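You operate a simulated robot arm through the tools that you are given. There is no shell and no other tool. Be economical: measure what you need, move in short steps, check, and stop when the job is done.

You are at the controls of a simulated robot arm. One attempt, no reset.

JOB
Put things in order on the desk top. At the end: the red tin with a steel knob stands where the orange soup carton stood; the orange soup carton stands where the blue pod stood; the pink linen roll stands on top of the white tile marked three; the yellow clip stands where the red tin with a steel knob stood; the blue pod stands on top of the white tile marked two; whatever was shut is shut again. Leave all else as you found it, and nothing knocked over.
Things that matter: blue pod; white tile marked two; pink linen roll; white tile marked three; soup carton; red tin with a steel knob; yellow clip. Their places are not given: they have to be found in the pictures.

It is judged by the outcome, as a careful person would: the job done as asked, and still so three seconds after it is handed in. It fails if anything else is knocked over, pushed out of place, dropped, spilled or broken.

ROBOT AND FRAMES
A 7-joint arm with a two-finger parallel gripper, fixed in place. Base frame: the origin is at the foot of the arm, x ahead of it, y to its left, z up; the work surface is at about z = 0. Lengths are in mm, angles in rad, forces in N, time in s.
With the tool pointing down near the work surface it reaches from about 240 to 620 mm from the base axis. Its first joint turns from -1.152 to 1.152 rad. Payload 2.6 kg.
The tool frame sits at the grasp point between the pads (the TCP): z along the fingers, y along the line on which they close. The tips reach 30 mm beyond it. Largest opening 94 mm; finger width 28, thickness 10; the body of the gripper, 50 by 96 mm, starts 55 mm behind the TCP.
Orientation is that of the tool frame in the base frame, as a unit quaternion [x, y, z, w]. With the fingers straight down and closing along the base's y, the tool's x points along the base's -x, its y along +y and its z along -z.

CONTROLS
- The arm moves only by the tool drive_tool. Its argument "commands" is a list of rows, each a list of 3 entries, a list of its own where there are three numbers: the shift along the tool's x, y, z in m, then the turn, a rotation vector about the tool's x, y, z in rad, then the opening, from 0 (shut) to 1 (fully open). In form: [[[x, y, z], [wx, wy, wz], hand], ...]. A call has 1 to 20 rows; each row shifts and turns the commanded pose from where the row before left it, along the tool's axes as they then stand. A row lasts 0.2 s, in which the tool goes at most 50 mm and 0.15 rad; a call with a longer step from one row to the next is refused whole, and so is a gripper value outside its range. A pose out of reach is approached as far as the arm can. The call stops where the force on the tool passes 40 N (or 10 N more than at its start, if that is more) or the arm is blocked; 0.2 s more then pass. The fingers move at their own pace (about 72 mm/s each) and stop on an object; they squeeze with about 36 N. The grip force told is the motor's: it shows also when the fingers shut on nothing. Time passes only in rows, and 0.2 s behind the last, so rows that do not move let the fingers close. It gives the time, the measured TCP pose, the force on the tool (base axes), the opening and the grip force at its end, in the units of the frame above (readings bear some noise), and new pictures: "views" is both (left out), scene, wrist or none.
- Cameras (640 x 400 px; columns grow to the right, rows downward): "scene" is fixed at [29.5, 428.9, 566.6]; the picture's right is [-0.87, -0.49, 0.00], its down [-0.28, 0.50, -0.82] and it looks along [0.40, -0.71, -0.57] (base axes); focal length 308 px, centre (320, 200). "wrist" rides on the gripper at [-37, 0, -58] in the tool frame; the picture's right is [0.00, -1.00, 0.00], its down [0.97, 0.00, -0.24] and it looks along [0.24, 0.00, 0.97] (tool axes); focal length 218 px, centre (320, 200).
- locate(camera, pixels): for up to 12 pixels [column, row] of the newest picture of that camera ("zoom" is the newest enlarged one), the place [x, y, z] in the base frame of the surface seen there, good to about 2 mm, but the place of the scene camera against the robot may be out by one fixed shift of up to 12 mm in any direction. No time passes.
- zoom(camera, box): a new picture of the part [left, top, right, bottom] of that camera's present view, enlarged. No time passes.
- hand_in(): hands the job in; it is judged then, once.

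Keep the steps short. Do not move on a guess: measure, check each grasp and each placing, and mend mistakes. In all there are 80 turns and 120 pictures (those below and enlarged ones count). Leave the gripper open and the arm clear of the work at the hand-in unless told otherwise, and finish with a single line.

The tools are called as a command line: name --argument value ..., lists and objects as JSON in quotes. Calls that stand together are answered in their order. drive_tool: Moves the arm, as the interface text tells. Its arguments: {"type":"object","properties":{"commands":{"type":"array","items":{"type":"array"}},"views":{"type":"string","enum":["both","scene","wrist","none"]}},"required":["commands"]} The other tools are called the same way: locate (camera, pixels) gives the place of the surface under pixels of a picture; zoom (camera, box) takes an enlarged picture of a part of a camera's view; hand_in () hands the job in.

At the start:

```text
time: 0.0
tool_pos: [358.2, -49.1, 363.7]
ee_rot: [0.0, 1.0, 0.0, -0.001]
ft_force: [0.2, -0.2, 0.6]
width: 94.1
gripper_force: 0.0
```

scene: 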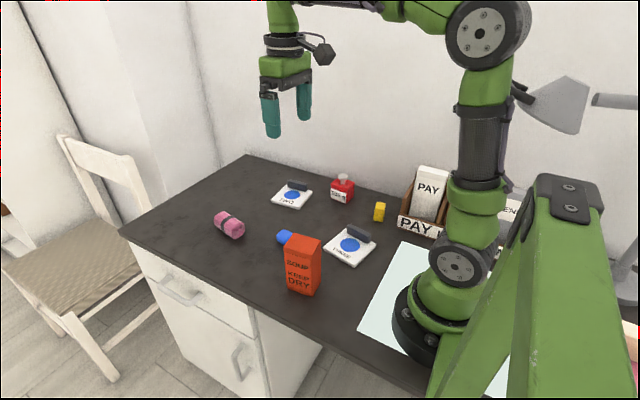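
wrist: 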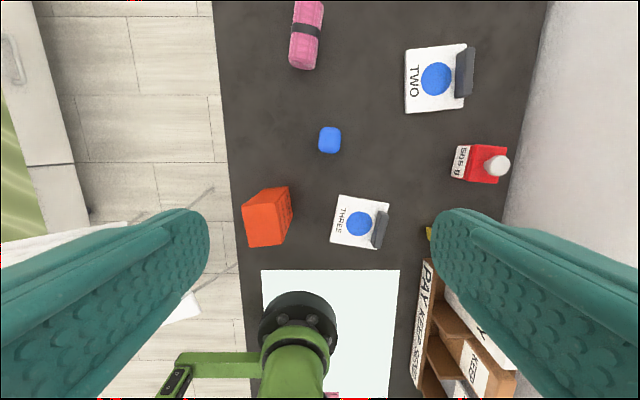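

I see the blue pod, the pink roll, tiles TWO and THREE, the carton, the red tin and the yellow clip in the pictures. I'll measure them in the wrist view and enlarge the scene.

zoom --camera "scene" --box '[200, 150, 440, 300]'

locate --camera "wrist" --pixels '[[329, 139], [306, 20], [304, 50], [435, 78], [464, 73], [358, 223], [380, 230], [265, 225], [284, 208], [485, 163], [498, 165], [430, 233]]'

locate --camera "scene" --pixels '[[285, 237], [229, 224], [292, 195], [298, 185], [349, 245], [358, 232], [303, 242], [303, 270], [342, 188], [343, 178], [380, 205], [379, 212]]'

```text
2.67 times, centred on (320, 225) of scene
```

zoom: 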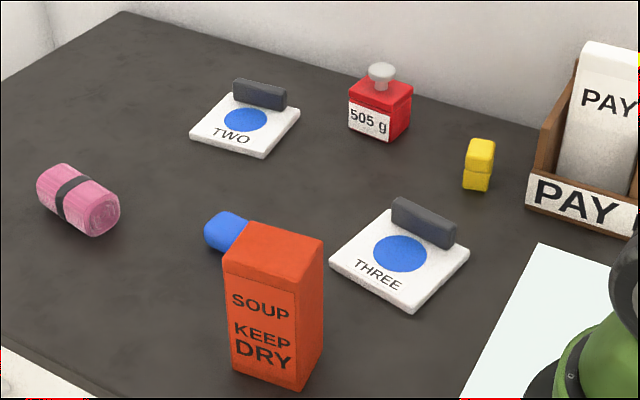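

```text
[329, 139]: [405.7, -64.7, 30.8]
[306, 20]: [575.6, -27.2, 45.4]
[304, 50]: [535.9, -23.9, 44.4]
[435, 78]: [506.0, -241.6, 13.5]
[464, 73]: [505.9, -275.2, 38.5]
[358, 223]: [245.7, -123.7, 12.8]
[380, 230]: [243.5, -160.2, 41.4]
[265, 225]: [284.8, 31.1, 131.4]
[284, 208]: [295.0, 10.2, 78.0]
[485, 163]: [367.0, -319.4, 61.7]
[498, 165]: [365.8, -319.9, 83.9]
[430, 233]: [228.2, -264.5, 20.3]
```

```text
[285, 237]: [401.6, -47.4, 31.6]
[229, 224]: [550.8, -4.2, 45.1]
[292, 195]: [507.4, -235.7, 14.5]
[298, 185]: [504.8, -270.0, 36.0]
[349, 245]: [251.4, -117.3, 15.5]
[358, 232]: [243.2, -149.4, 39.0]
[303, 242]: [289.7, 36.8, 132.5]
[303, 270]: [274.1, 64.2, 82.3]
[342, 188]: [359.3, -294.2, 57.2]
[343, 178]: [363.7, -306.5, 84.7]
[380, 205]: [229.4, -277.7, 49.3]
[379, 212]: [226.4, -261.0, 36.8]
```

The places agree between cameras to within a small shift. I'll enlarge the wrist view now to get outlines and orientations.

zoom --camera "wrist" --box '[220, 100, 420, 260]'

zoom --camera "wrist" --box '[390, 30, 530, 200]'

zoom --camera "scene" --box '[320, 160, 480, 270]'

```text
2.50 times, centred on (320, 180) of wrist
```

zoom: 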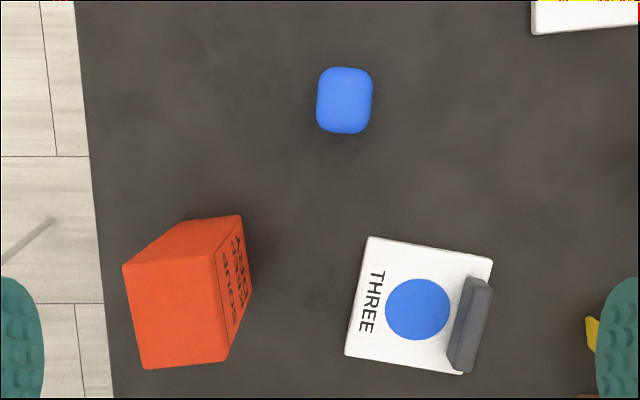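

```text
2.35 times, centred on (460, 115) of wrist
```

zoom: 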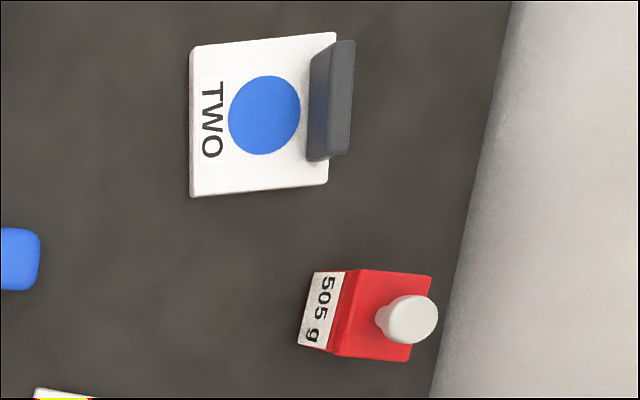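

```text
3.64 times, centred on (400, 215) of scene
```

zoom: 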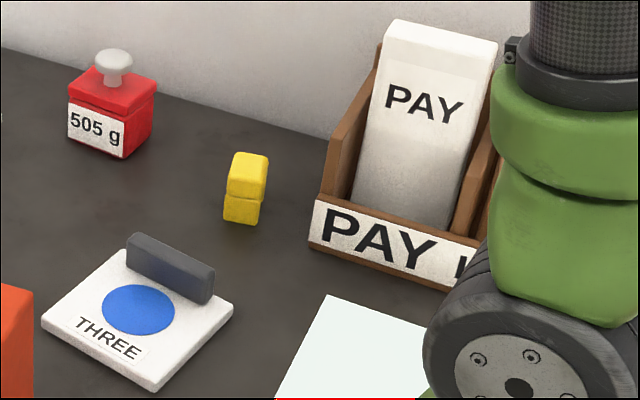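

Next I'll locate corners of the pod, carton top, tin top and tiles, a pixel or so inside each edge.

locate --camera "wrist" --pixels '[[242.5, 207.5], [275, 202.5], [281.5, 242.5], [250.5, 246], [473, 147], [505, 149], [497, 182], [467, 181], [320, 140], [340, 140], [330, 128], [330, 151]]'

locate --camera "wrist" --pixels '[[406, 52], [462, 46], [462, 107], [407, 112], [341, 196.5], [387, 205], [374, 248], [332, 241], [373, 246], [386, 213], [457, 95], [456, 52]]'

locate --camera "wrist" --pixels '[[296, 2], [322, 4], [290, 64], [314, 68], [293, 30], [321, 30], [233, 200], [228, 120], [247, 270], [262, 275], [398, 272], [500, 150]]'

```text
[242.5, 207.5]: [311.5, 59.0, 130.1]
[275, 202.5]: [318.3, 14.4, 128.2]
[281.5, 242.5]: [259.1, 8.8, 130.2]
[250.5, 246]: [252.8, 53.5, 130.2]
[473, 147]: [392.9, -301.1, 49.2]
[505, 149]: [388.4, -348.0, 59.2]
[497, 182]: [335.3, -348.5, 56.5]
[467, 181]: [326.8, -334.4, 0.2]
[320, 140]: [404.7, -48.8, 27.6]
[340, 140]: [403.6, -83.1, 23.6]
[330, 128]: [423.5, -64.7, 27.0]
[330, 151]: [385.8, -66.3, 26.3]
```

```text
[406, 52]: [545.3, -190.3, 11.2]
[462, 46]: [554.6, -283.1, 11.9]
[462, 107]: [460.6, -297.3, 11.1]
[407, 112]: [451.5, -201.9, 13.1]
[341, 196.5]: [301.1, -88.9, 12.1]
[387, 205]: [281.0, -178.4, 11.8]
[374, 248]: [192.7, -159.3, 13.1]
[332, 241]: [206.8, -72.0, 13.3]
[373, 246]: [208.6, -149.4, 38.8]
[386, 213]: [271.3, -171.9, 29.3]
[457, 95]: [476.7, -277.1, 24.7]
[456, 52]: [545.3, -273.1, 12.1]
```

```text
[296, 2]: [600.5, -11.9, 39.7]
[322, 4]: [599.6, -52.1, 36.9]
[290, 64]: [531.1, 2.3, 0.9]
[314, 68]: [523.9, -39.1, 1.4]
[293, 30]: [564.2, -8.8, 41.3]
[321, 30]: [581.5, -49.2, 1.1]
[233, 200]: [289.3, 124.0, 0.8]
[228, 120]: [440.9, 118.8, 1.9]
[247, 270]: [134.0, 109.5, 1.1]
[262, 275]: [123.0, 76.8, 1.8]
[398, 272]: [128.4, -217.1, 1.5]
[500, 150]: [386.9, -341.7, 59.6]
```

Measured so far:
- **Pod:** about (405,-66), roughly 40 wide and 31 tall.
- **Carton:** (285,34), top at z 131.
- **Tile two:** centre about (503,-243), with a bar on its wall side.
- **Tile three:** centre about (246,-124).

The pod goes first. I'll turn the hand 90° so it closes along base x, move above the pod and look.

drive_tool --commands '[[[0, 0, 0], [0, 0, -0.1428], 1], [[0, 0, 0], [0, 0, -0.1428], 1], [[0, 0, 0], [0, 0, -0.1428], 1], [[0, 0, 0], [0, 0, -0.1428], 1], [[0, 0, 0], [0, 0, -0.1428], 1], [[0, 0, 0], [0, 0, -0.1428], 1], [[0, 0, 0], [0, 0, -0.1428], 1], [[0, 0, 0], [0, 0, -0.1428], 1], [[0, 0, 0], [0, 0, -0.1428], 1], [[0, 0, 0], [0, 0, -0.1428], 1], [[0, 0, 0], [0, 0, -0.1428], 1], [[0.016, -0.0468, 0], [0, 0, 0], 1], [[0, 0, 0.04], [0, 0, 0], 1], [[0, 0, 0.04], [0, 0, 0], 1], [[0, 0, 0.04], [0, 0, 0], 1], [[0, 0, 0.04], [0, 0, 0], 1], [[0, 0, 0], [0, 0, 0], 1]]' --views "both"

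```text
time: 3.6
tool_pos: [406.5, -65.7, 201.9]
ee_rot: [-0.707, 0.707, 0.0, 0.0]
ft_force: [-0.8, 0.4, 0.1]
width: 94.4
gripper_force: 0.1
```

scene: 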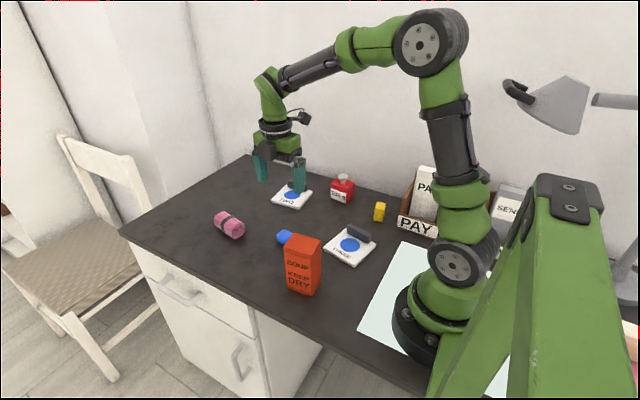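
wrist: 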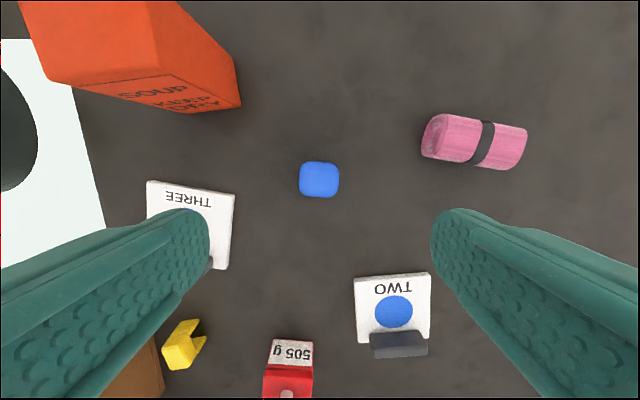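

Now I'll measure the pod, tile two and its bar from here.

locate --camera "wrist" --pixels '[[319, 172], [302, 175], [336, 177], [319, 164], [319, 192], [393, 311], [357, 283], [428, 275], [428, 328], [360, 338], [374, 340], [400, 333]]'

locate --camera "wrist" --pixels '[[475, 141], [426, 135], [523, 146], [485, 125], [475, 160], [300, 390], [290, 393], [190, 330], [175, 350], [200, 330], [170, 395], [290, 372]]'

zoom --camera "wrist" --box '[140, 260, 460, 400]'

```text
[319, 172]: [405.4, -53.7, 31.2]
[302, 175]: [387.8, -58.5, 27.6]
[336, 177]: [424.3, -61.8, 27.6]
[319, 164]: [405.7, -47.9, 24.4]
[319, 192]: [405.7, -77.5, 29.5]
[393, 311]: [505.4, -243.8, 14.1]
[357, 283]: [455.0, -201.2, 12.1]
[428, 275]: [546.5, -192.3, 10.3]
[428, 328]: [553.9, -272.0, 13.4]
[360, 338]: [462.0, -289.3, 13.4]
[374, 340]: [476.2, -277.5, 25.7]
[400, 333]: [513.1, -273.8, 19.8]
```

```text
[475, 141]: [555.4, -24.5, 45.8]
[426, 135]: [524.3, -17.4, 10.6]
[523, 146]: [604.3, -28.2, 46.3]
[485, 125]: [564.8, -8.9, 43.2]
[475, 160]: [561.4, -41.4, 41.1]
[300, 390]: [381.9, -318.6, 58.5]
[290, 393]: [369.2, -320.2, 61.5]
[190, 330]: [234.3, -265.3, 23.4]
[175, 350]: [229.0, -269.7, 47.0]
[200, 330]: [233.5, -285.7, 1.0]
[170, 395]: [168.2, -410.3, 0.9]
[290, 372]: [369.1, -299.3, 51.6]
```

```text
2.00 times, centred on (300, 330) of wrist
```

zoom: 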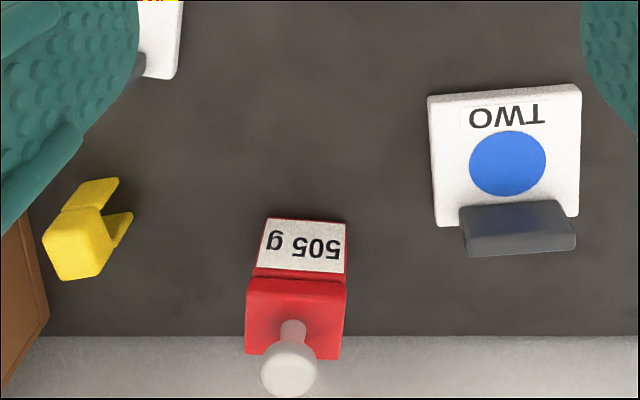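

Pod centre is about (406,-65), already under the tool. I'll descend to z 37, with tips about 7 mm off the desk, and close.

drive_tool --commands '[[[0, 0, 0.04], [0, 0, 0], 1], [[0, 0, 0.04], [0, 0, 0], 1], [[0, 0, 0.04], [0, 0, 0], 1], [[0, 0, 0.03], [0, 0, 0], 1], [[0, 0, 0.015], [0, 0, 0], 1], [[0, 0, 0], [0, 0, 0], 1], [[0, 0, 0], [0, 0, 0], 0], [[0, 0, 0], [0, 0, 0], 0], [[0, 0, 0], [0, 0, 0], 0], [[0, 0, 0], [0, 0, 0], 0]]' --views "scene"

```text
time: 5.8
tool_pos: [406.2, -63.7, 39.1]
ee_rot: [-0.707, 0.707, 0.0, -0.001]
ft_force: [0.7, 0.0, -0.8]
width: 44.8
gripper_force: 36.3
```

scene: 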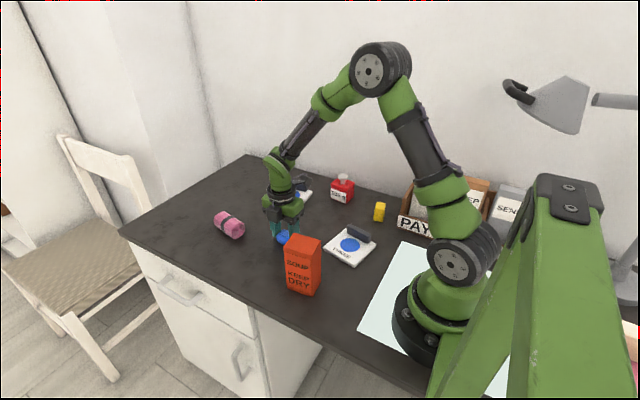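

Grip held at 44.8 mm. I'll lift and carry the pod over tile two at (504,-240), turning 0.12 to match the tile.

drive_tool --commands '[[[0, 0, -0.02], [0, 0, 0], 0], [[0, 0, -0.04], [0, 0, 0], 0], [[0, 0, -0.04], [0, 0, 0], 0], [[0.035, -0.0195, 0], [0, 0, 0], 0], [[0.035, -0.0195, 0], [0, 0, 0], 0], [[0.035, -0.0195, 0], [0, 0, 0], 0], [[0.035, -0.0195, 0], [0, 0, 0], 0], [[0.035, -0.0195, 0], [0, 0, 0], 0], [[0, 0, 0], [0, 0, -0.12], 0], [[0, 0, 0], [0, 0, 0], 0], [[0, 0, 0], [0, 0, 0], 0]]' --views "both"

```text
time: 8.2
tool_pos: [502.8, -239.6, 138.8]
ee_rot: [0.748, -0.664, 0.0, 0.0]
ft_force: [-0.2, 0.8, -1.2]
width: 44.6
gripper_force: 36.1
```

scene: 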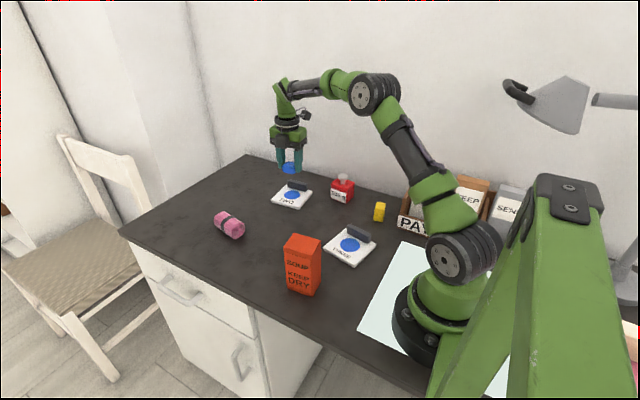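
wrist: 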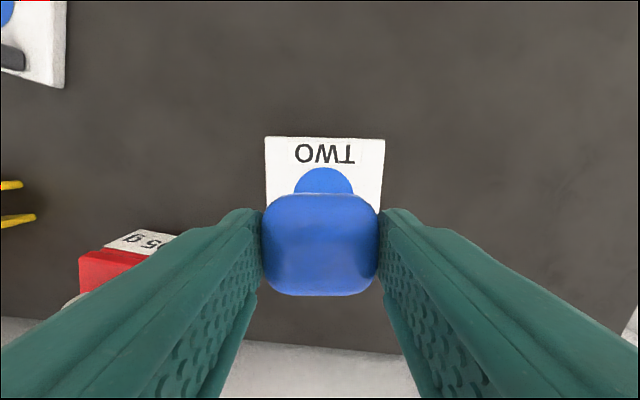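

Well aligned over the tile. I'll lower until just above contact.

drive_tool --commands '[[[0, 0, 0.04], [0, 0, 0], 0], [[0, 0, 0.03], [0, 0, 0], 0], [[0, 0, 0.01], [0, 0, 0], 0], [[0, 0, 0.003], [0, 0, 0], 0], [[0, 0, 0.002], [0, 0, 0], 0], [[0, 0, 0], [0, 0, 0], 0]]' --views "wrist"

```text
time: 9.6
tool_pos: [501.7, -239.6, 52.1]
ee_rot: [0.748, -0.664, 0.0, 0.0]
ft_force: [0.3, -0.5, -0.2]
width: 44.5
gripper_force: 35.9
```

wrist: 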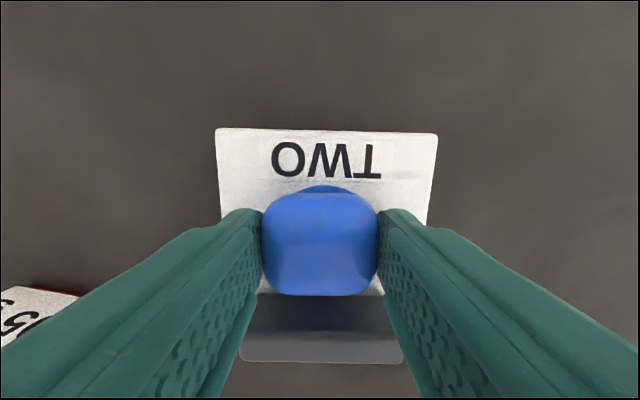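

There is no contact force yet. I'll go down in 1 mm steps.

drive_tool --commands '[[[0, 0, 0.001], [0, 0, 0], 0], [[0, 0, 0], [0, 0, 0], 0]]' --views "none"

```text
time: 10.2
tool_pos: [502.0, -238.6, 52.2]
ee_rot: [0.748, -0.664, 0.001, 0.0]
ft_force: [-0.2, 0.3, 0.4]
width: 44.7
gripper_force: 36.1
```

drive_tool --commands '[[[0, 0, 0.001], [0, 0, 0], 0], [[0, 0, 0.001], [0, 0, 0], 0], [[0, 0, 0], [0, 0, 0], 0]]' --views "none"

```text
time: 11.0
tool_pos: [503.0, -237.8, 50.4]
ee_rot: [0.747, -0.664, 0.001, 0.0]
ft_force: [0.6, -1.2, 2.6]
width: 44.5
gripper_force: 36.0
```

A 2.6 N upward force shows contact. I'll release and rise straight up.

drive_tool --commands '[[[0, 0, 0], [0, 0, 0], 0.3], [[0, 0, 0], [0, 0, 0], 0.6], [[0, 0, 0], [0, 0, 0], 0.9], [[0, 0, 0], [0, 0, 0], 1], [[0, 0, -0.03], [0, 0, 0], 1], [[0, 0, -0.04], [0, 0, 0], 1], [[0, 0, -0.045], [0, 0, 0], 1], [[0, 0, -0.045], [0, 0, 0], 1], [[0, 0, 0], [0, 0, 0], 1]]' --views "both"

```text
time: 13.0
tool_pos: [499.9, -236.7, 210.4]
ee_rot: [0.748, -0.664, 0.0, 0.0]
ft_force: [0.4, -0.3, 0.3]
width: 94.1
gripper_force: 0.0
```

scene: 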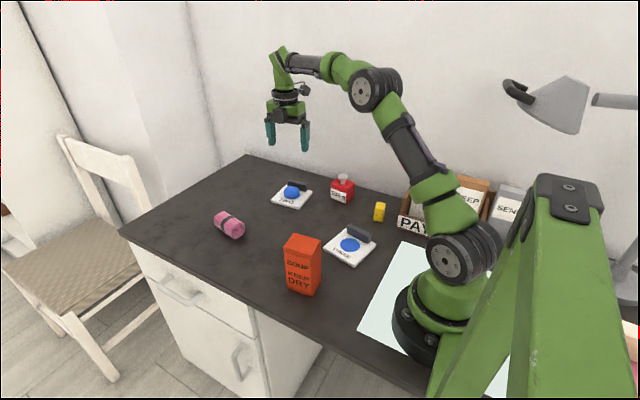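
wrist: 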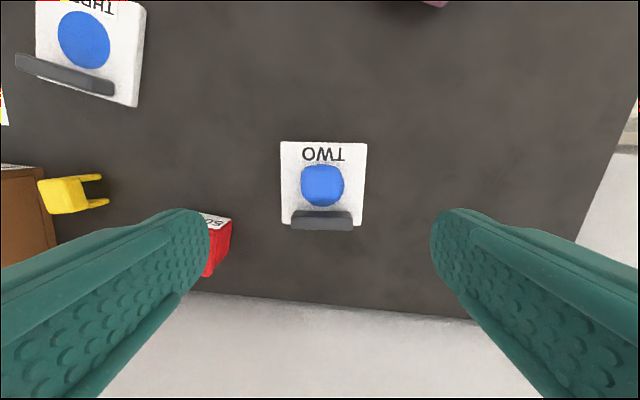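

The pod sits on tile two. Next is the carton: my hand yaw of 1.69 already matches its long side. I'll move high above it at (285,34) and look.

drive_tool --commands '[[[0, 0, -0.04], [0, 0, 0], 1], [[-0.0368, 0.0226, 0], [0, 0, 0], 1], [[-0.0368, 0.0226, 0], [0, 0, 0], 1], [[-0.0368, 0.0226, 0], [0, 0, 0], 1], [[-0.0368, 0.0226, 0], [0, 0, 0], 1], [[-0.0368, 0.0226, 0], [0, 0, 0], 1], [[-0.0368, 0.0226, 0], [0, 0, 0], 1], [[-0.0368, 0.0226, 0], [0, 0, 0], 1], [[-0.0368, 0.0226, 0], [0, 0, 0], 1], [[0, 0, 0], [0, 0, 0], 1], [[0, 0, 0], [0, 0, 0], 1]]' --views "wrist"

```text
time: 15.4
tool_pos: [287.6, 28.7, 249.8]
ee_rot: [0.748, -0.664, 0.0, -0.001]
ft_force: [1.1, 0.3, 1.0]
width: 94.1
gripper_force: 0.1
```

wrist: 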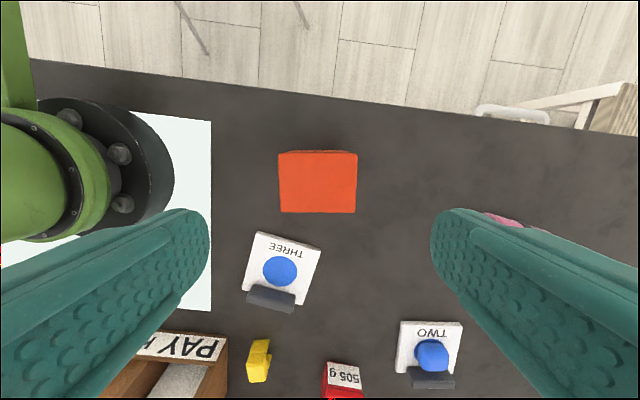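

locate --camera "wrist" --pixels '[[280, 155], [355, 155], [353, 211], [283, 210], [318, 183], [280, 272], [263, 235], [318, 250], [300, 300], [246, 285], [252, 291], [294, 303]]'

zoom --camera "wrist" --box '[240, 130, 400, 230]'

```text
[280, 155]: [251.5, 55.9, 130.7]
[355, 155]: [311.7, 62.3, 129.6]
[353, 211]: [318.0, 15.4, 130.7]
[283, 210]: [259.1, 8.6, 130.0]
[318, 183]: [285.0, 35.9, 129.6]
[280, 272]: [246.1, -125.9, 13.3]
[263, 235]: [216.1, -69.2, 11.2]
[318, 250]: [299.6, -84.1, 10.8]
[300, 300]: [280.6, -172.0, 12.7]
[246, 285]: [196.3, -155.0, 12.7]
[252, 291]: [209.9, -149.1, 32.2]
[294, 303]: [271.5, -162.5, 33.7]
```

```text
4.00 times, centred on (320, 180) of wrist
```

zoom: 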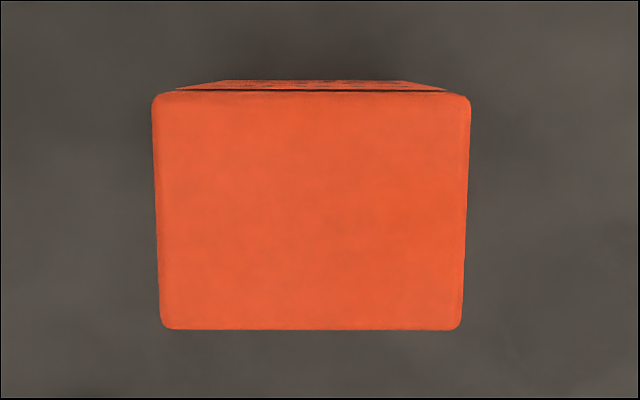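

The carton centre is (285,35) and it is aligned. I'll correct by a few mm, descend to z 88 (palm 12 mm above the carton top) and close.

drive_tool --commands '[[[-0.007, 0.0017, 0], [0, 0, 0], 1], [[0, 0, 0.04], [0, 0, 0], 1], [[0, 0, 0.04], [0, 0, 0], 1], [[0, 0, 0.04], [0, 0, 0], 1], [[0, 0, 0.03], [0, 0, 0], 1], [[0, 0, 0.012], [0, 0, 0], 1], [[0, 0, 0], [0, 0, 0], 1], [[0, 0, 0], [0, 0, 0], 0], [[0, 0, 0], [0, 0, 0], 0], [[0, 0, 0], [0, 0, 0], 0], [[0, 0, 0], [0, 0, 0], 0]]' --views "scene"

```text
time: 17.8
tool_pos: [285.3, 37.1, 87.3]
ee_rot: [0.748, -0.664, 0.0, 0.0]
ft_force: [-0.1, -0.4, -0.3]
width: 69.3
gripper_force: 35.7
```

scene: 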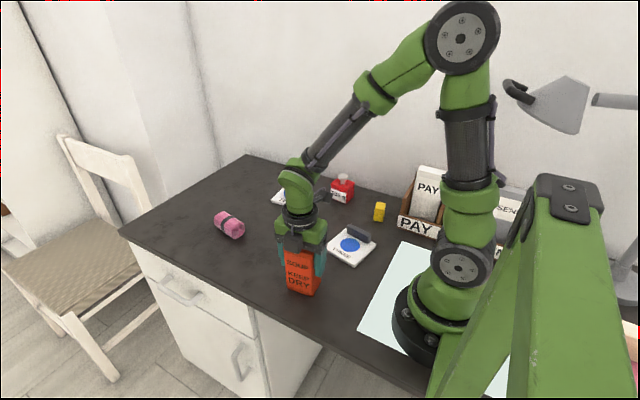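

Carton gripped at 69 mm. I'll lift 45 mm and carry it to the pod's old place at (405.5,-65).

drive_tool --commands '[[[0, 0, -0.015], [0, 0, 0], 0], [[0, 0, -0.03], [0, 0, 0], 0], [[0.0191, -0.0179, 0], [0, 0, 0], 0], [[0.0191, -0.0179, 0], [0, 0, 0], 0], [[0.0191, -0.0179, 0], [0, 0, 0], 0], [[0.0191, -0.0179, 0], [0, 0, 0], 0], [[0.0191, -0.0179, 0], [0, 0, 0], 0], [[0.0191, -0.0179, 0], [0, 0, 0], 0], [[0, 0, 0], [0, 0, 0], 0], [[0, 0, 0.02], [0, 0, 0], 0], [[0, 0, 0.015], [0, 0, 0], 0], [[0, 0, 0], [0, 0, 0], 0]]' --views "scene"

```text
time: 20.4
tool_pos: [405.8, -63.8, 98.5]
ee_rot: [0.748, -0.664, 0.001, 0.0]
ft_force: [-0.4, 0.6, -4.0]
width: 69.3
gripper_force: 35.2
```

scene: 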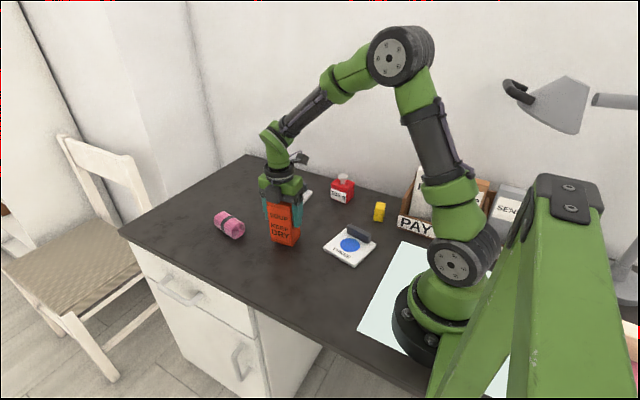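

Held at 4 N weight, about 11 mm above the desk. I'll lower it gently.

drive_tool --commands '[[[0, 0, 0.006], [0, 0, 0], 0], [[0, 0, 0.003], [0, 0, 0], 0], [[0, 0, 0.001], [0, 0, 0], 0], [[0, 0, 0], [0, 0, 0], 0]]' --views "none"

```text
time: 21.4
tool_pos: [406.8, -63.2, 87.8]
ee_rot: [0.748, -0.664, 0.0, 0.0]
ft_force: [0.2, -0.7, -4.2]
width: 69.3
gripper_force: 35.8
```

drive_tool --commands '[[[0, 0, 0.001], [0, 0, 0], 0], [[0, 0, 0], [0, 0, 0], 0]]' --views "none"

```text
time: 22.0
tool_pos: [406.7, -63.0, 88.3]
ee_rot: [0.748, -0.664, 0.0, 0.0]
ft_force: [-1.2, 0.2, 1.8]
width: 69.3
gripper_force: 36.4
```

The force went from −4.2 to +1.8 N, so the carton is resting on the desk. I'll release and rise above it.

drive_tool --commands '[[[0, 0, 0], [0, 0, 0], 0.8], [[0, 0, 0], [0, 0, 0], 1], [[0, 0, 0], [0, 0, 0], 1], [[0, 0, -0.03], [0, 0, 0], 1], [[0, 0, -0.04], [0, 0, 0], 1], [[0, 0, -0.045], [0, 0, 0], 1], [[0, 0, -0.045], [0, 0, 0], 1], [[0, 0, 0], [0, 0, 0], 1]]' --views "both"

```text
time: 23.8
tool_pos: [403.8, -62.7, 247.0]
ee_rot: [0.748, -0.663, 0.0, 0.0]
ft_force: [0.6, 0.0, -0.2]
width: 93.9
gripper_force: 0.2
```

scene: 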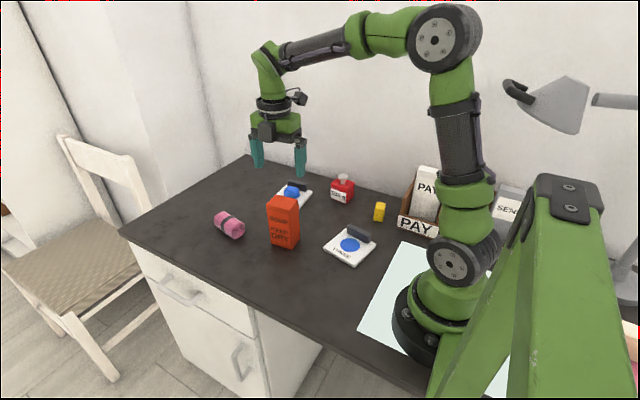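
wrist: 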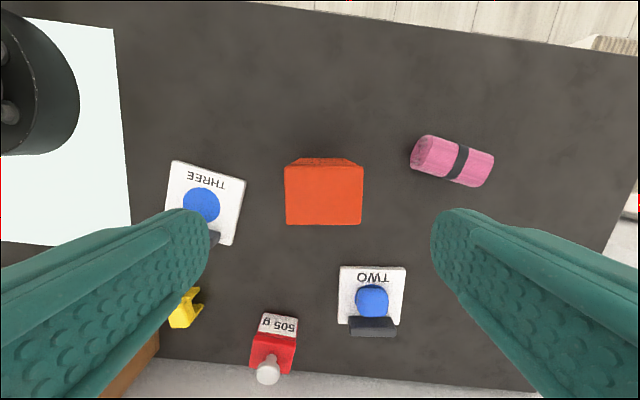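

The carton stands in place. Next is the tin: I'll move to about (366,-290) at height 247 and look.

drive_tool --commands '[[[0.0368, 0.0108, 0], [0, 0, 0], 1], [[0.0368, 0.0108, 0], [0, 0, 0], 1], [[0.0368, 0.0108, 0], [0, 0, 0], 1], [[0.0368, 0.0108, 0], [0, 0, 0], 1], [[0.0368, 0.0108, 0], [0, 0, 0], 1], [[0.0368, 0.0108, 0], [0, 0, 0], 1], [[0, 0, 0.04], [0, 0, 0], 1], [[0, 0, 0], [0, 0, 0], 1]]' --views "wrist"

```text
time: 25.6
tool_pos: [367.4, -289.5, 204.9]
ee_rot: [0.748, -0.664, -0.001, 0.001]
ft_force: [0.1, 0.4, 0.7]
width: 94.0
gripper_force: 0.0
```

wrist: 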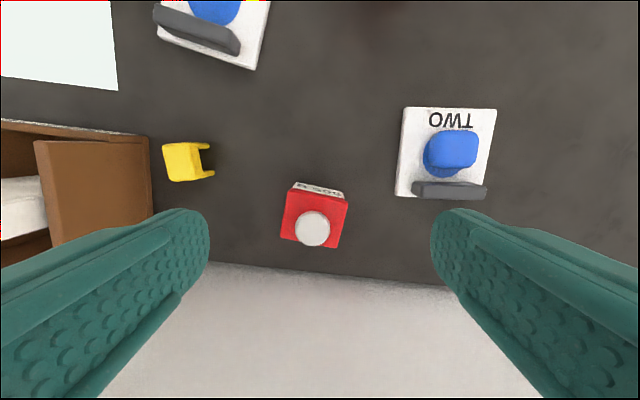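

locate --camera "wrist" --pixels '[[293, 194], [346, 202], [336, 246], [283, 237], [312, 229], [350, 275], [290, 268], [183, 162], [165, 147], [188, 180], [210, 177], [207, 147]]'

zoom --camera "wrist" --box '[140, 110, 380, 260]'

locate --camera "wrist" --pixels '[[452, 148], [435, 165], [428, 152], [475, 146], [448, 186], [145, 140], [150, 200], [120, 200]]'

```text
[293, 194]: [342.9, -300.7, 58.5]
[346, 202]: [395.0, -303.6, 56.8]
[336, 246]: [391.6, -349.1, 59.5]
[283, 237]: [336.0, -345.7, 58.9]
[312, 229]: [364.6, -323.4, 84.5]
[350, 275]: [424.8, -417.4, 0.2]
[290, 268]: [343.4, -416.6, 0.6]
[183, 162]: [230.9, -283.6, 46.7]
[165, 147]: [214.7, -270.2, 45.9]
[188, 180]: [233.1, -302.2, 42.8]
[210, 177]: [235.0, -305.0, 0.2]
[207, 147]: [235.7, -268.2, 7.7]
```

```text
2.67 times, centred on (260, 185) of wrist
```

zoom: 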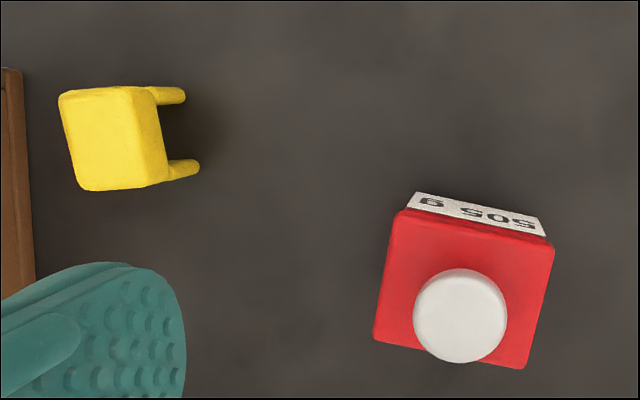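

```text
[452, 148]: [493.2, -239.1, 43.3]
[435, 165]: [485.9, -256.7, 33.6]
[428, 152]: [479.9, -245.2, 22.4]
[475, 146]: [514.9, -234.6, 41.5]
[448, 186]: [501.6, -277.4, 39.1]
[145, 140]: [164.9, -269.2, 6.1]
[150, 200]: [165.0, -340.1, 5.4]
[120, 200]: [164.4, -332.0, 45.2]
```

Tin centre is (366,-325), yaw about −0.055, body up to z 59 and knob top at 84.5; the wall is at y −417. I'll align the yaw, centre over it, descend to z 43 (palm at 98, clear of the knob) and close on the body.

drive_tool --commands '[[[0, 0, 0], [0, 0, 0.0875], 1], [[0, 0, 0], [0, 0, 0.0875], 1], [[0.0353, -0.001, 0], [0, 0, 0], 1], [[0, 0, 0.04], [0, 0, 0], 1], [[0, 0, 0.04], [0, 0, 0], 1], [[0, 0, 0], [0, 0, 0], 1]]' --views "wrist"

```text
time: 27.0
tool_pos: [367.8, -325.1, 126.5]
ee_rot: [-0.687, 0.726, 0.0, 0.0]
ft_force: [0.0, 0.0, 0.1]
width: 94.3
gripper_force: 0.1
```

wrist: 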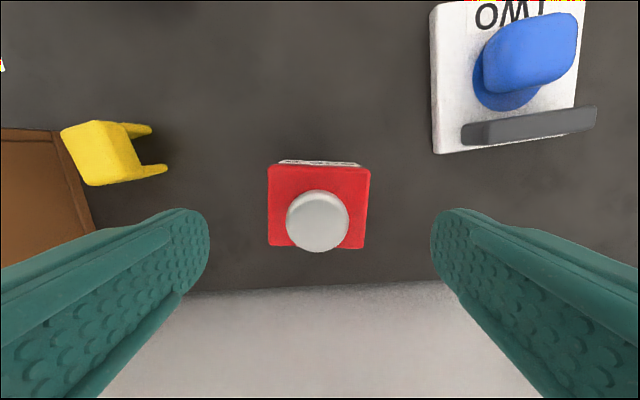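

It's centred and square. I'll descend and grip.

drive_tool --commands '[[[0, 0, 0.04], [0, 0, 0], 1], [[0, 0, 0.03], [0, 0, 0], 1], [[0, 0, 0.013], [0, 0, 0], 1], [[0, 0, 0], [0, 0, 0], 1], [[0, 0, 0], [0, 0, 0], 0], [[0, 0, 0], [0, 0, 0], 0], [[0, 0, 0], [0, 0, 0], 0], [[0, 0, 0], [0, 0, 0], 0]]' --views "wrist"

```text
time: 28.8
tool_pos: [366.6, -325.1, 42.6]
ee_rot: [-0.687, 0.726, 0.0, 0.0]
ft_force: [-0.5, -0.3, -0.6]
width: 64.8
gripper_force: 36.0
```

wrist: 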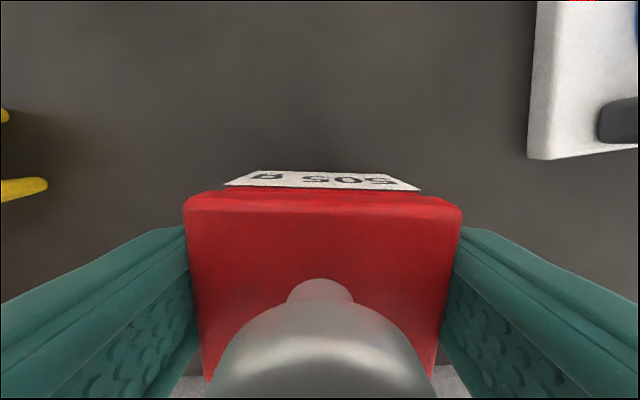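

Tin gripped at 64.8 mm. I'll lift to z 190 so it clears the carton, and carry it toward the carton's old place at (285,35.5).

drive_tool --commands '[[[0, 0, -0.02], [0, 0, 0], 0], [[0, 0, -0.04], [0, 0, 0], 0], [[0, 0, -0.045], [0, 0, 0], 0], [[0, 0, -0.045], [0, 0, 0], 0], [[-0.0355, 0.01015, 0], [0, 0, 0], 0], [[-0.0355, 0.01015, 0], [0, 0, 0], 0], [[-0.0355, 0.01015, 0], [0, 0, 0], 0], [[-0.0355, 0.01015, 0], [0, 0, 0], 0], [[-0.0355, 0.01015, 0], [0, 0, 0], 0], [[-0.0355, 0.01015, 0], [0, 0, 0], 0], [[-0.0355, 0.01015, 0], [0, 0, 0], 0], [[-0.0355, 0.01015, 0], [0, 0, 0], 0], [[-0.0355, 0.01015, 0], [0, 0, 0], 0], [[-0.0355, 0.01015, 0], [0, 0, 0], 0], [[0, 0, 0], [0, 0, 0], 0], [[0, 0, 0.04], [0, 0, 0], 0], [[0, 0, 0.04], [0, 0, 0], 0], [[0, 0, 0.04], [0, 0, 0], 0], [[0, 0, 0], [0, 0, 0], 0]]' --views "both"

```text
time: 32.8
tool_pos: [287.1, 36.4, 74.1]
ee_rot: [-0.687, 0.727, 0.0, 0.0]
ft_force: [-0.5, -0.2, -4.9]
width: 64.5
gripper_force: 36.1
```

scene: 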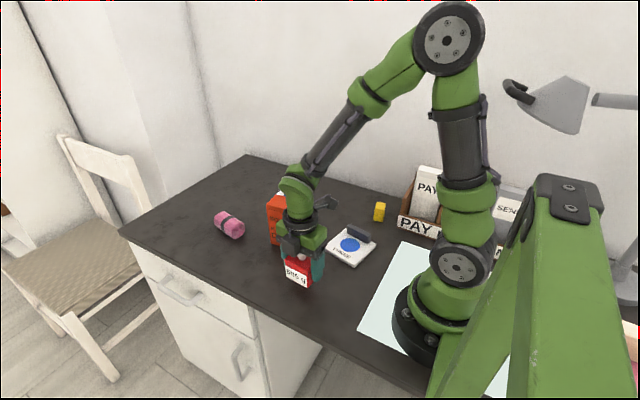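
wrist: 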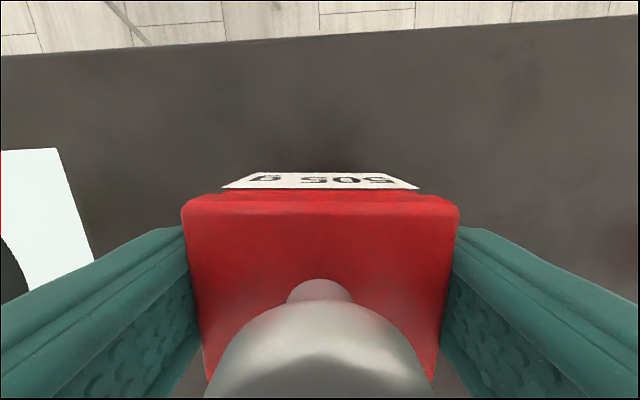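

Position good (2 mm off in x, which I'll correct). Lowering to about 1 mm above contact.

drive_tool --commands '[[[0, 0.0015, 0.015], [0, 0, 0], 0], [[0, 0, 0.01], [0, 0, 0], 0], [[0, 0, 0.004], [0, 0, 0], 0], [[0, 0, 0.001], [0, 0, 0], 0], [[0, 0, 0], [0, 0, 0], 0]]' --views "none"

```text
time: 34.0
tool_pos: [283.8, 35.7, 43.7]
ee_rot: [-0.687, 0.727, 0.0, 0.0]
ft_force: [0.2, -0.2, -5.5]
width: 64.3
gripper_force: 36.3
```

drive_tool --commands '[[[0, 0, 0.001], [0, 0, 0], 0], [[0, 0, 0], [0, 0, 0], 0]]' --views "none"

```text
time: 34.6
tool_pos: [283.6, 35.1, 43.2]
ee_rot: [-0.687, 0.726, 0.0, 0.0]
ft_force: [-0.4, -0.3, -1.7]
width: 64.4
gripper_force: 35.9
```

The weight is partly taken by the desk. I'll go another 0.7 mm, release and rise.

drive_tool --commands '[[[0, 0, 0.0007], [0, 0, 0], 0], [[0, 0, 0], [0, 0, 0], 0], [[0, 0, 0], [0, 0, 0], 0.8], [[0, 0, 0], [0, 0, 0], 1], [[0, 0, 0], [0, 0, 0], 1], [[0, 0, -0.03], [0, 0, 0], 1], [[0, 0, -0.04], [0, 0, 0], 1], [[0, 0, -0.045], [0, 0, 0], 1], [[0, 0, -0.045], [0, 0, 0], 1], [[0, 0, -0.045], [0, 0, 0], 1], [[0, 0, 0], [0, 0, 0], 1]]' --views "both"

```text
time: 37.0
tool_pos: [282.6, 38.3, 245.9]
ee_rot: [-0.687, 0.727, 0.0, -0.001]
ft_force: [-0.8, 0.0, 0.3]
width: 94.3
gripper_force: 0.0
```

scene: 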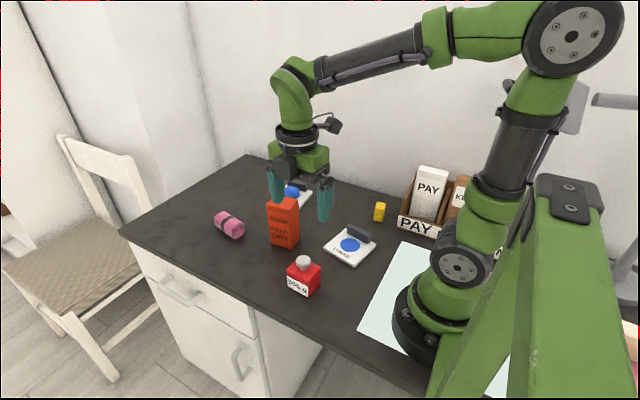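
wrist: 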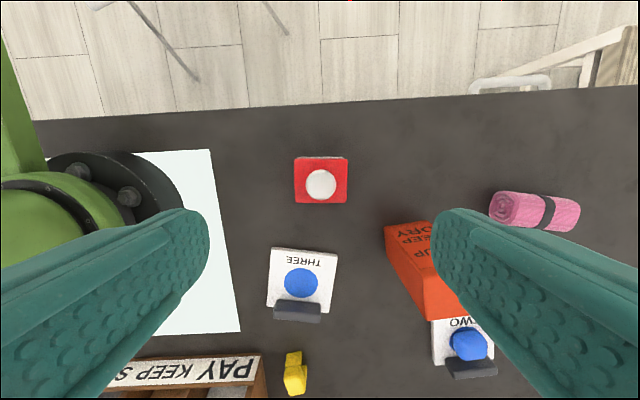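

The tin stands where the carton was. Next is the clip, near the PAY box. First I'll measure the box and card heights and the clip from the scene.

locate --camera "scene" --pixels '[[428, 170], [446, 172], [408, 205], [399, 218], [444, 232], [380, 205], [379, 217], [462, 182], [345, 246], [303, 264], [283, 205]]'

zoom --camera "scene" --box '[350, 185, 430, 235]'

zoom --camera "wrist" --box '[220, 320, 348, 400]'

```text
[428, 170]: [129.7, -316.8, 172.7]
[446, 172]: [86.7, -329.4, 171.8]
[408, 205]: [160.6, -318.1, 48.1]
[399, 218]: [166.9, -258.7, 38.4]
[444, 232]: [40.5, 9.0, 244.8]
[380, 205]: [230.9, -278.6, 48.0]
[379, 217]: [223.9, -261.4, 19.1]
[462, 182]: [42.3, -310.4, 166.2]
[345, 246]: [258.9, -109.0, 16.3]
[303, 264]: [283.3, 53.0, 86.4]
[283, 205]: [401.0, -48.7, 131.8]
```

```text
8.00 times, centred on (390, 210) of scene
```

zoom: 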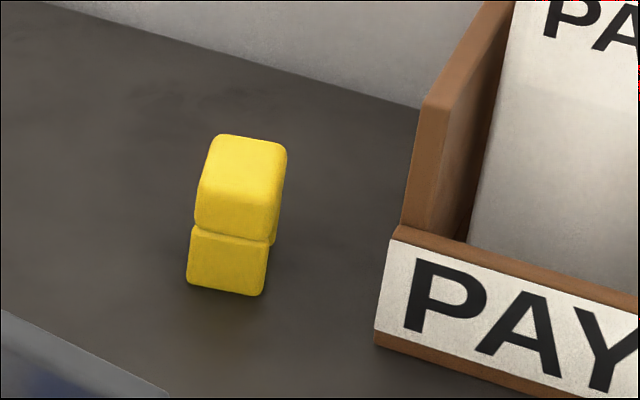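

```text
5.00 times, centred on (284, 360) of wrist
```

zoom: 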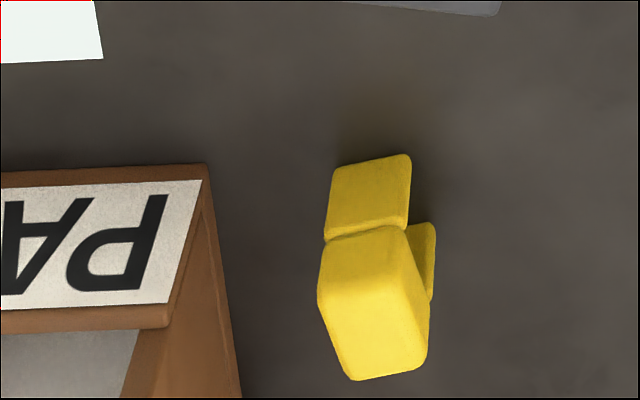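

The clip is an upright inverted U, top at z 48, standing on two legs set apart along y. I'll grip it across x on its top, with the fingers part open to stay clear of the tray (edge at x about 167). First I'll move over it and look.

drive_tool --commands '[[[0.0415, 0.005, 0], [0, 0, 0], 0.7], [[0.0415, 0.005, 0], [0, 0, 0], 0.7], [[0.0415, 0.005, 0], [0, 0, 0], 0.7], [[0.0415, 0.005, 0], [0, 0, 0], 0.7], [[0.0415, 0.005, 0], [0, 0, 0], 0.7], [[0.0415, 0.005, 0], [0, 0, 0], 0.7], [[0.0415, 0.005, 0], [0, 0, 0], 0.7], [[0, 0, 0.04], [0, 0, 0], 0.65], [[0, 0, 0], [0, 0, 0], 0.65]]' --views "both"

```text
time: 39.0
tool_pos: [232.4, -254.3, 208.1]
ee_rot: [-0.687, 0.726, 0.0, 0.0]
ft_force: [-0.8, -0.6, 0.5]
width: 61.2
gripper_force: 0.0
```

scene: 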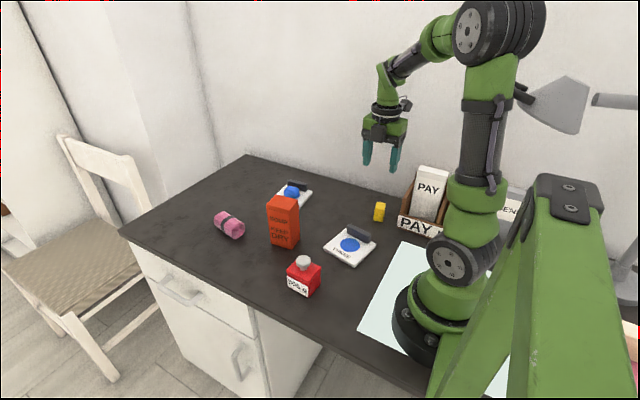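
wrist: 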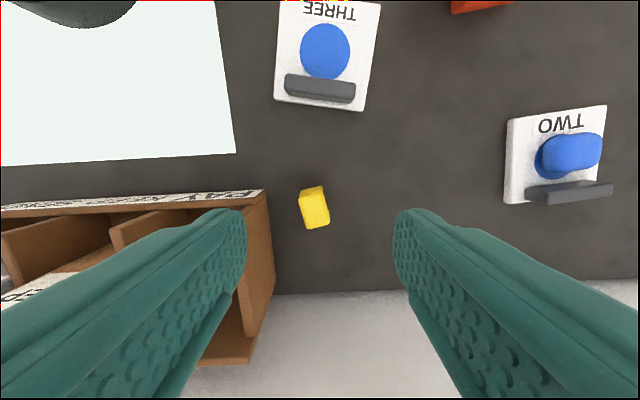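

zoom --camera "wrist" --box '[240, 160, 400, 260]'

locate --camera "wrist" --pixels '[[314, 208], [300, 195], [322, 191], [328, 222], [308, 227], [310, 188], [266, 195], [272, 240], [262, 310]]'

```text
4.00 times, centred on (320, 210) of wrist
```

zoom: 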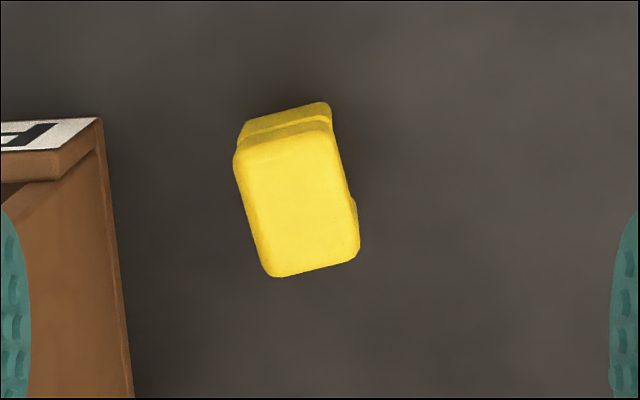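

```text
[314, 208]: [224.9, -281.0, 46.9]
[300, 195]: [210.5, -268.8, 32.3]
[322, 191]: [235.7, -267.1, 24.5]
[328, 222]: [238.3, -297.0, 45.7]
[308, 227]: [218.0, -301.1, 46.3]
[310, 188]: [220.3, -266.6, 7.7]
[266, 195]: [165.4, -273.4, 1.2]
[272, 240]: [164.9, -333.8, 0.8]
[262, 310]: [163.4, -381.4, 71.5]
```

Clip top centre is (225,-283.5), yaw about 0.21, 24×32 mm. I'll turn to match, centre, come part way down and look.

drive_tool --commands '[[[0, 0, 0], [0, 0, -0.1325], 0.65], [[0, 0, 0], [0, 0, -0.1325], 0.65], [[0.027, 0.0133, 0], [0, 0, 0], 0.65], [[0, 0, 0.04], [0, 0, 0], 0.65], [[0, 0, 0.04], [0, 0, 0], 0.65], [[0, 0, 0], [0, 0, 0], 0.65]]' --views "both"

```text
time: 40.4
tool_pos: [226.9, -281.3, 126.9]
ee_rot: [0.777, -0.629, 0.0, 0.0]
ft_force: [0.0, -0.5, 1.0]
width: 61.2
gripper_force: 0.1
```

scene: 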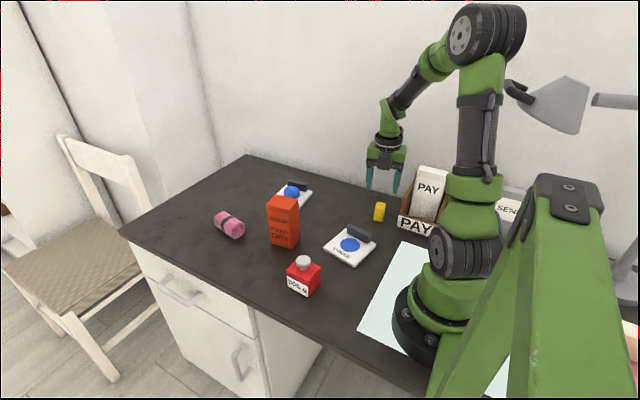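
wrist: 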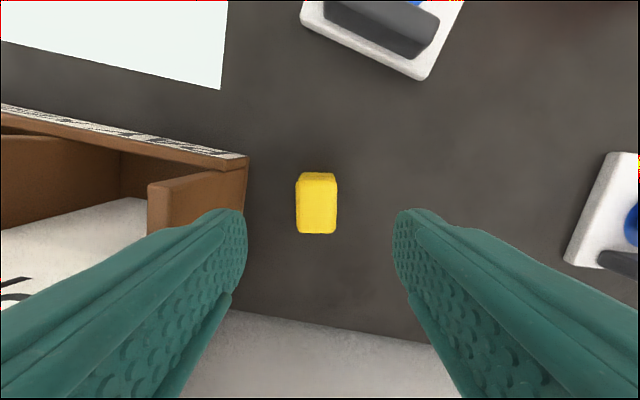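

Aligned; a 2 mm correction is needed. I'll descend to z 47 and close.

drive_tool --commands '[[[0.0018, 0.0022, 0], [0, 0, 0], 0.65], [[0, 0, 0.035], [0, 0, 0], 0.65], [[0, 0, 0.03], [0, 0, 0], 0.65], [[0, 0, 0.015], [0, 0, 0], 0.65], [[0, 0, 0], [0, 0, 0], 0.65], [[0, 0, 0], [0, 0, 0], 0], [[0, 0, 0], [0, 0, 0], 0], [[0, 0, 0], [0, 0, 0], 0], [[0, 0, 0], [0, 0, 0], 0]]' --views "both"

```text
time: 42.4
tool_pos: [223.6, -283.9, 45.7]
ee_rot: [0.777, -0.63, 0.0, 0.0]
ft_force: [0.7, 0.1, 0.5]
width: 30.9
gripper_force: 36.0
```

scene: 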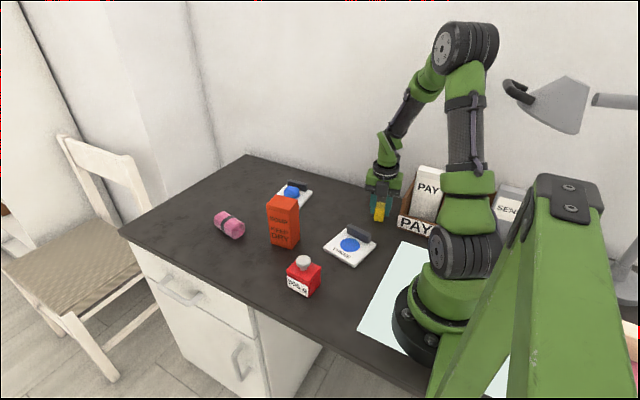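
wrist: 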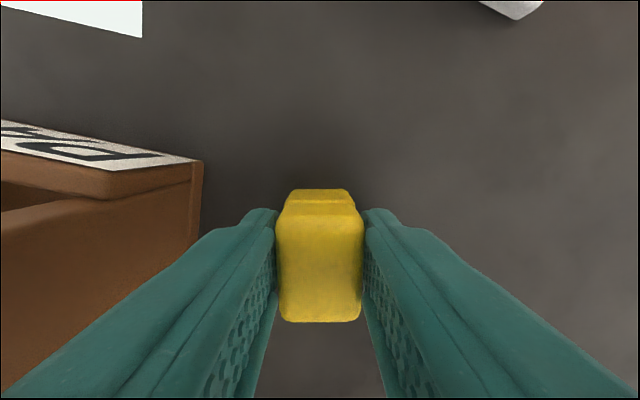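

Clip gripped. I'll lift 70 mm and carry it to the tin's old place at (366.4,-324.8), then come down part way.

drive_tool --commands '[[[0, 0, -0.02], [0, 0, 0], 0], [[0, 0, -0.04], [0, 0, 0], 0], [[0, 0, -0.01], [0, 0, 0], 0], [[0.0174, -0.0328, 0], [0, 0, 0], 0], [[0.0174, -0.0328, 0], [0, 0, 0], 0], [[0.0174, -0.0328, 0], [0, 0, 0], 0], [[0.0174, -0.0328, 0], [0, 0, 0], 0], [[0, 0, 0], [0, 0, 0], 0], [[0, 0, 0.035], [0, 0, 0], 0], [[0, 0, 0.025], [0, 0, 0], 0], [[0, 0, 0], [0, 0, 0], 0]]' --views "both"

```text
time: 44.8
tool_pos: [366.3, -325.3, 58.0]
ee_rot: [0.777, -0.629, 0.0, 0.0]
ft_force: [-0.4, 0.5, -0.2]
width: 31.1
gripper_force: 36.1
```

scene: 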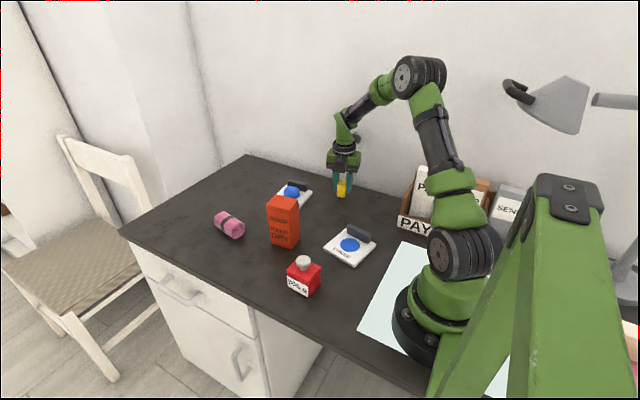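
wrist: 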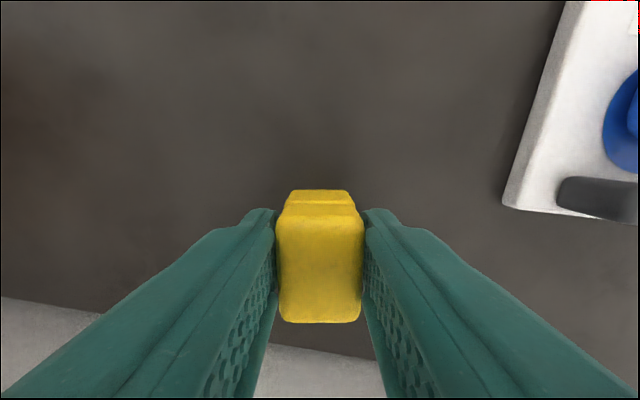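

Over the right spot, 11 mm up. I'll lower it to contact.

drive_tool --commands '[[[0, 0, 0.006], [0, 0, 0], 0], [[0, 0, 0.003], [0, 0, 0], 0], [[0, 0, 0.001], [0, 0, 0], 0], [[0, 0, 0], [0, 0, 0], 0]]' --views "none"

```text
time: 45.8
tool_pos: [365.7, -324.9, 48.1]
ee_rot: [0.777, -0.629, 0.0, 0.0]
ft_force: [-0.5, 0.4, -0.7]
width: 31.2
gripper_force: 35.8
```

drive_tool --commands '[[[0, 0, 0.001], [0, 0, 0], 0], [[0, 0, 0.0005], [0, 0, 0], 0], [[0, 0, 0], [0, 0, 0], 0]]' --views "none"

```text
time: 46.6
tool_pos: [365.5, -324.5, 47.1]
ee_rot: [0.778, -0.629, -0.001, 0.0]
ft_force: [0.1, 1.4, 2.8]
width: 31.1
gripper_force: 35.7
```

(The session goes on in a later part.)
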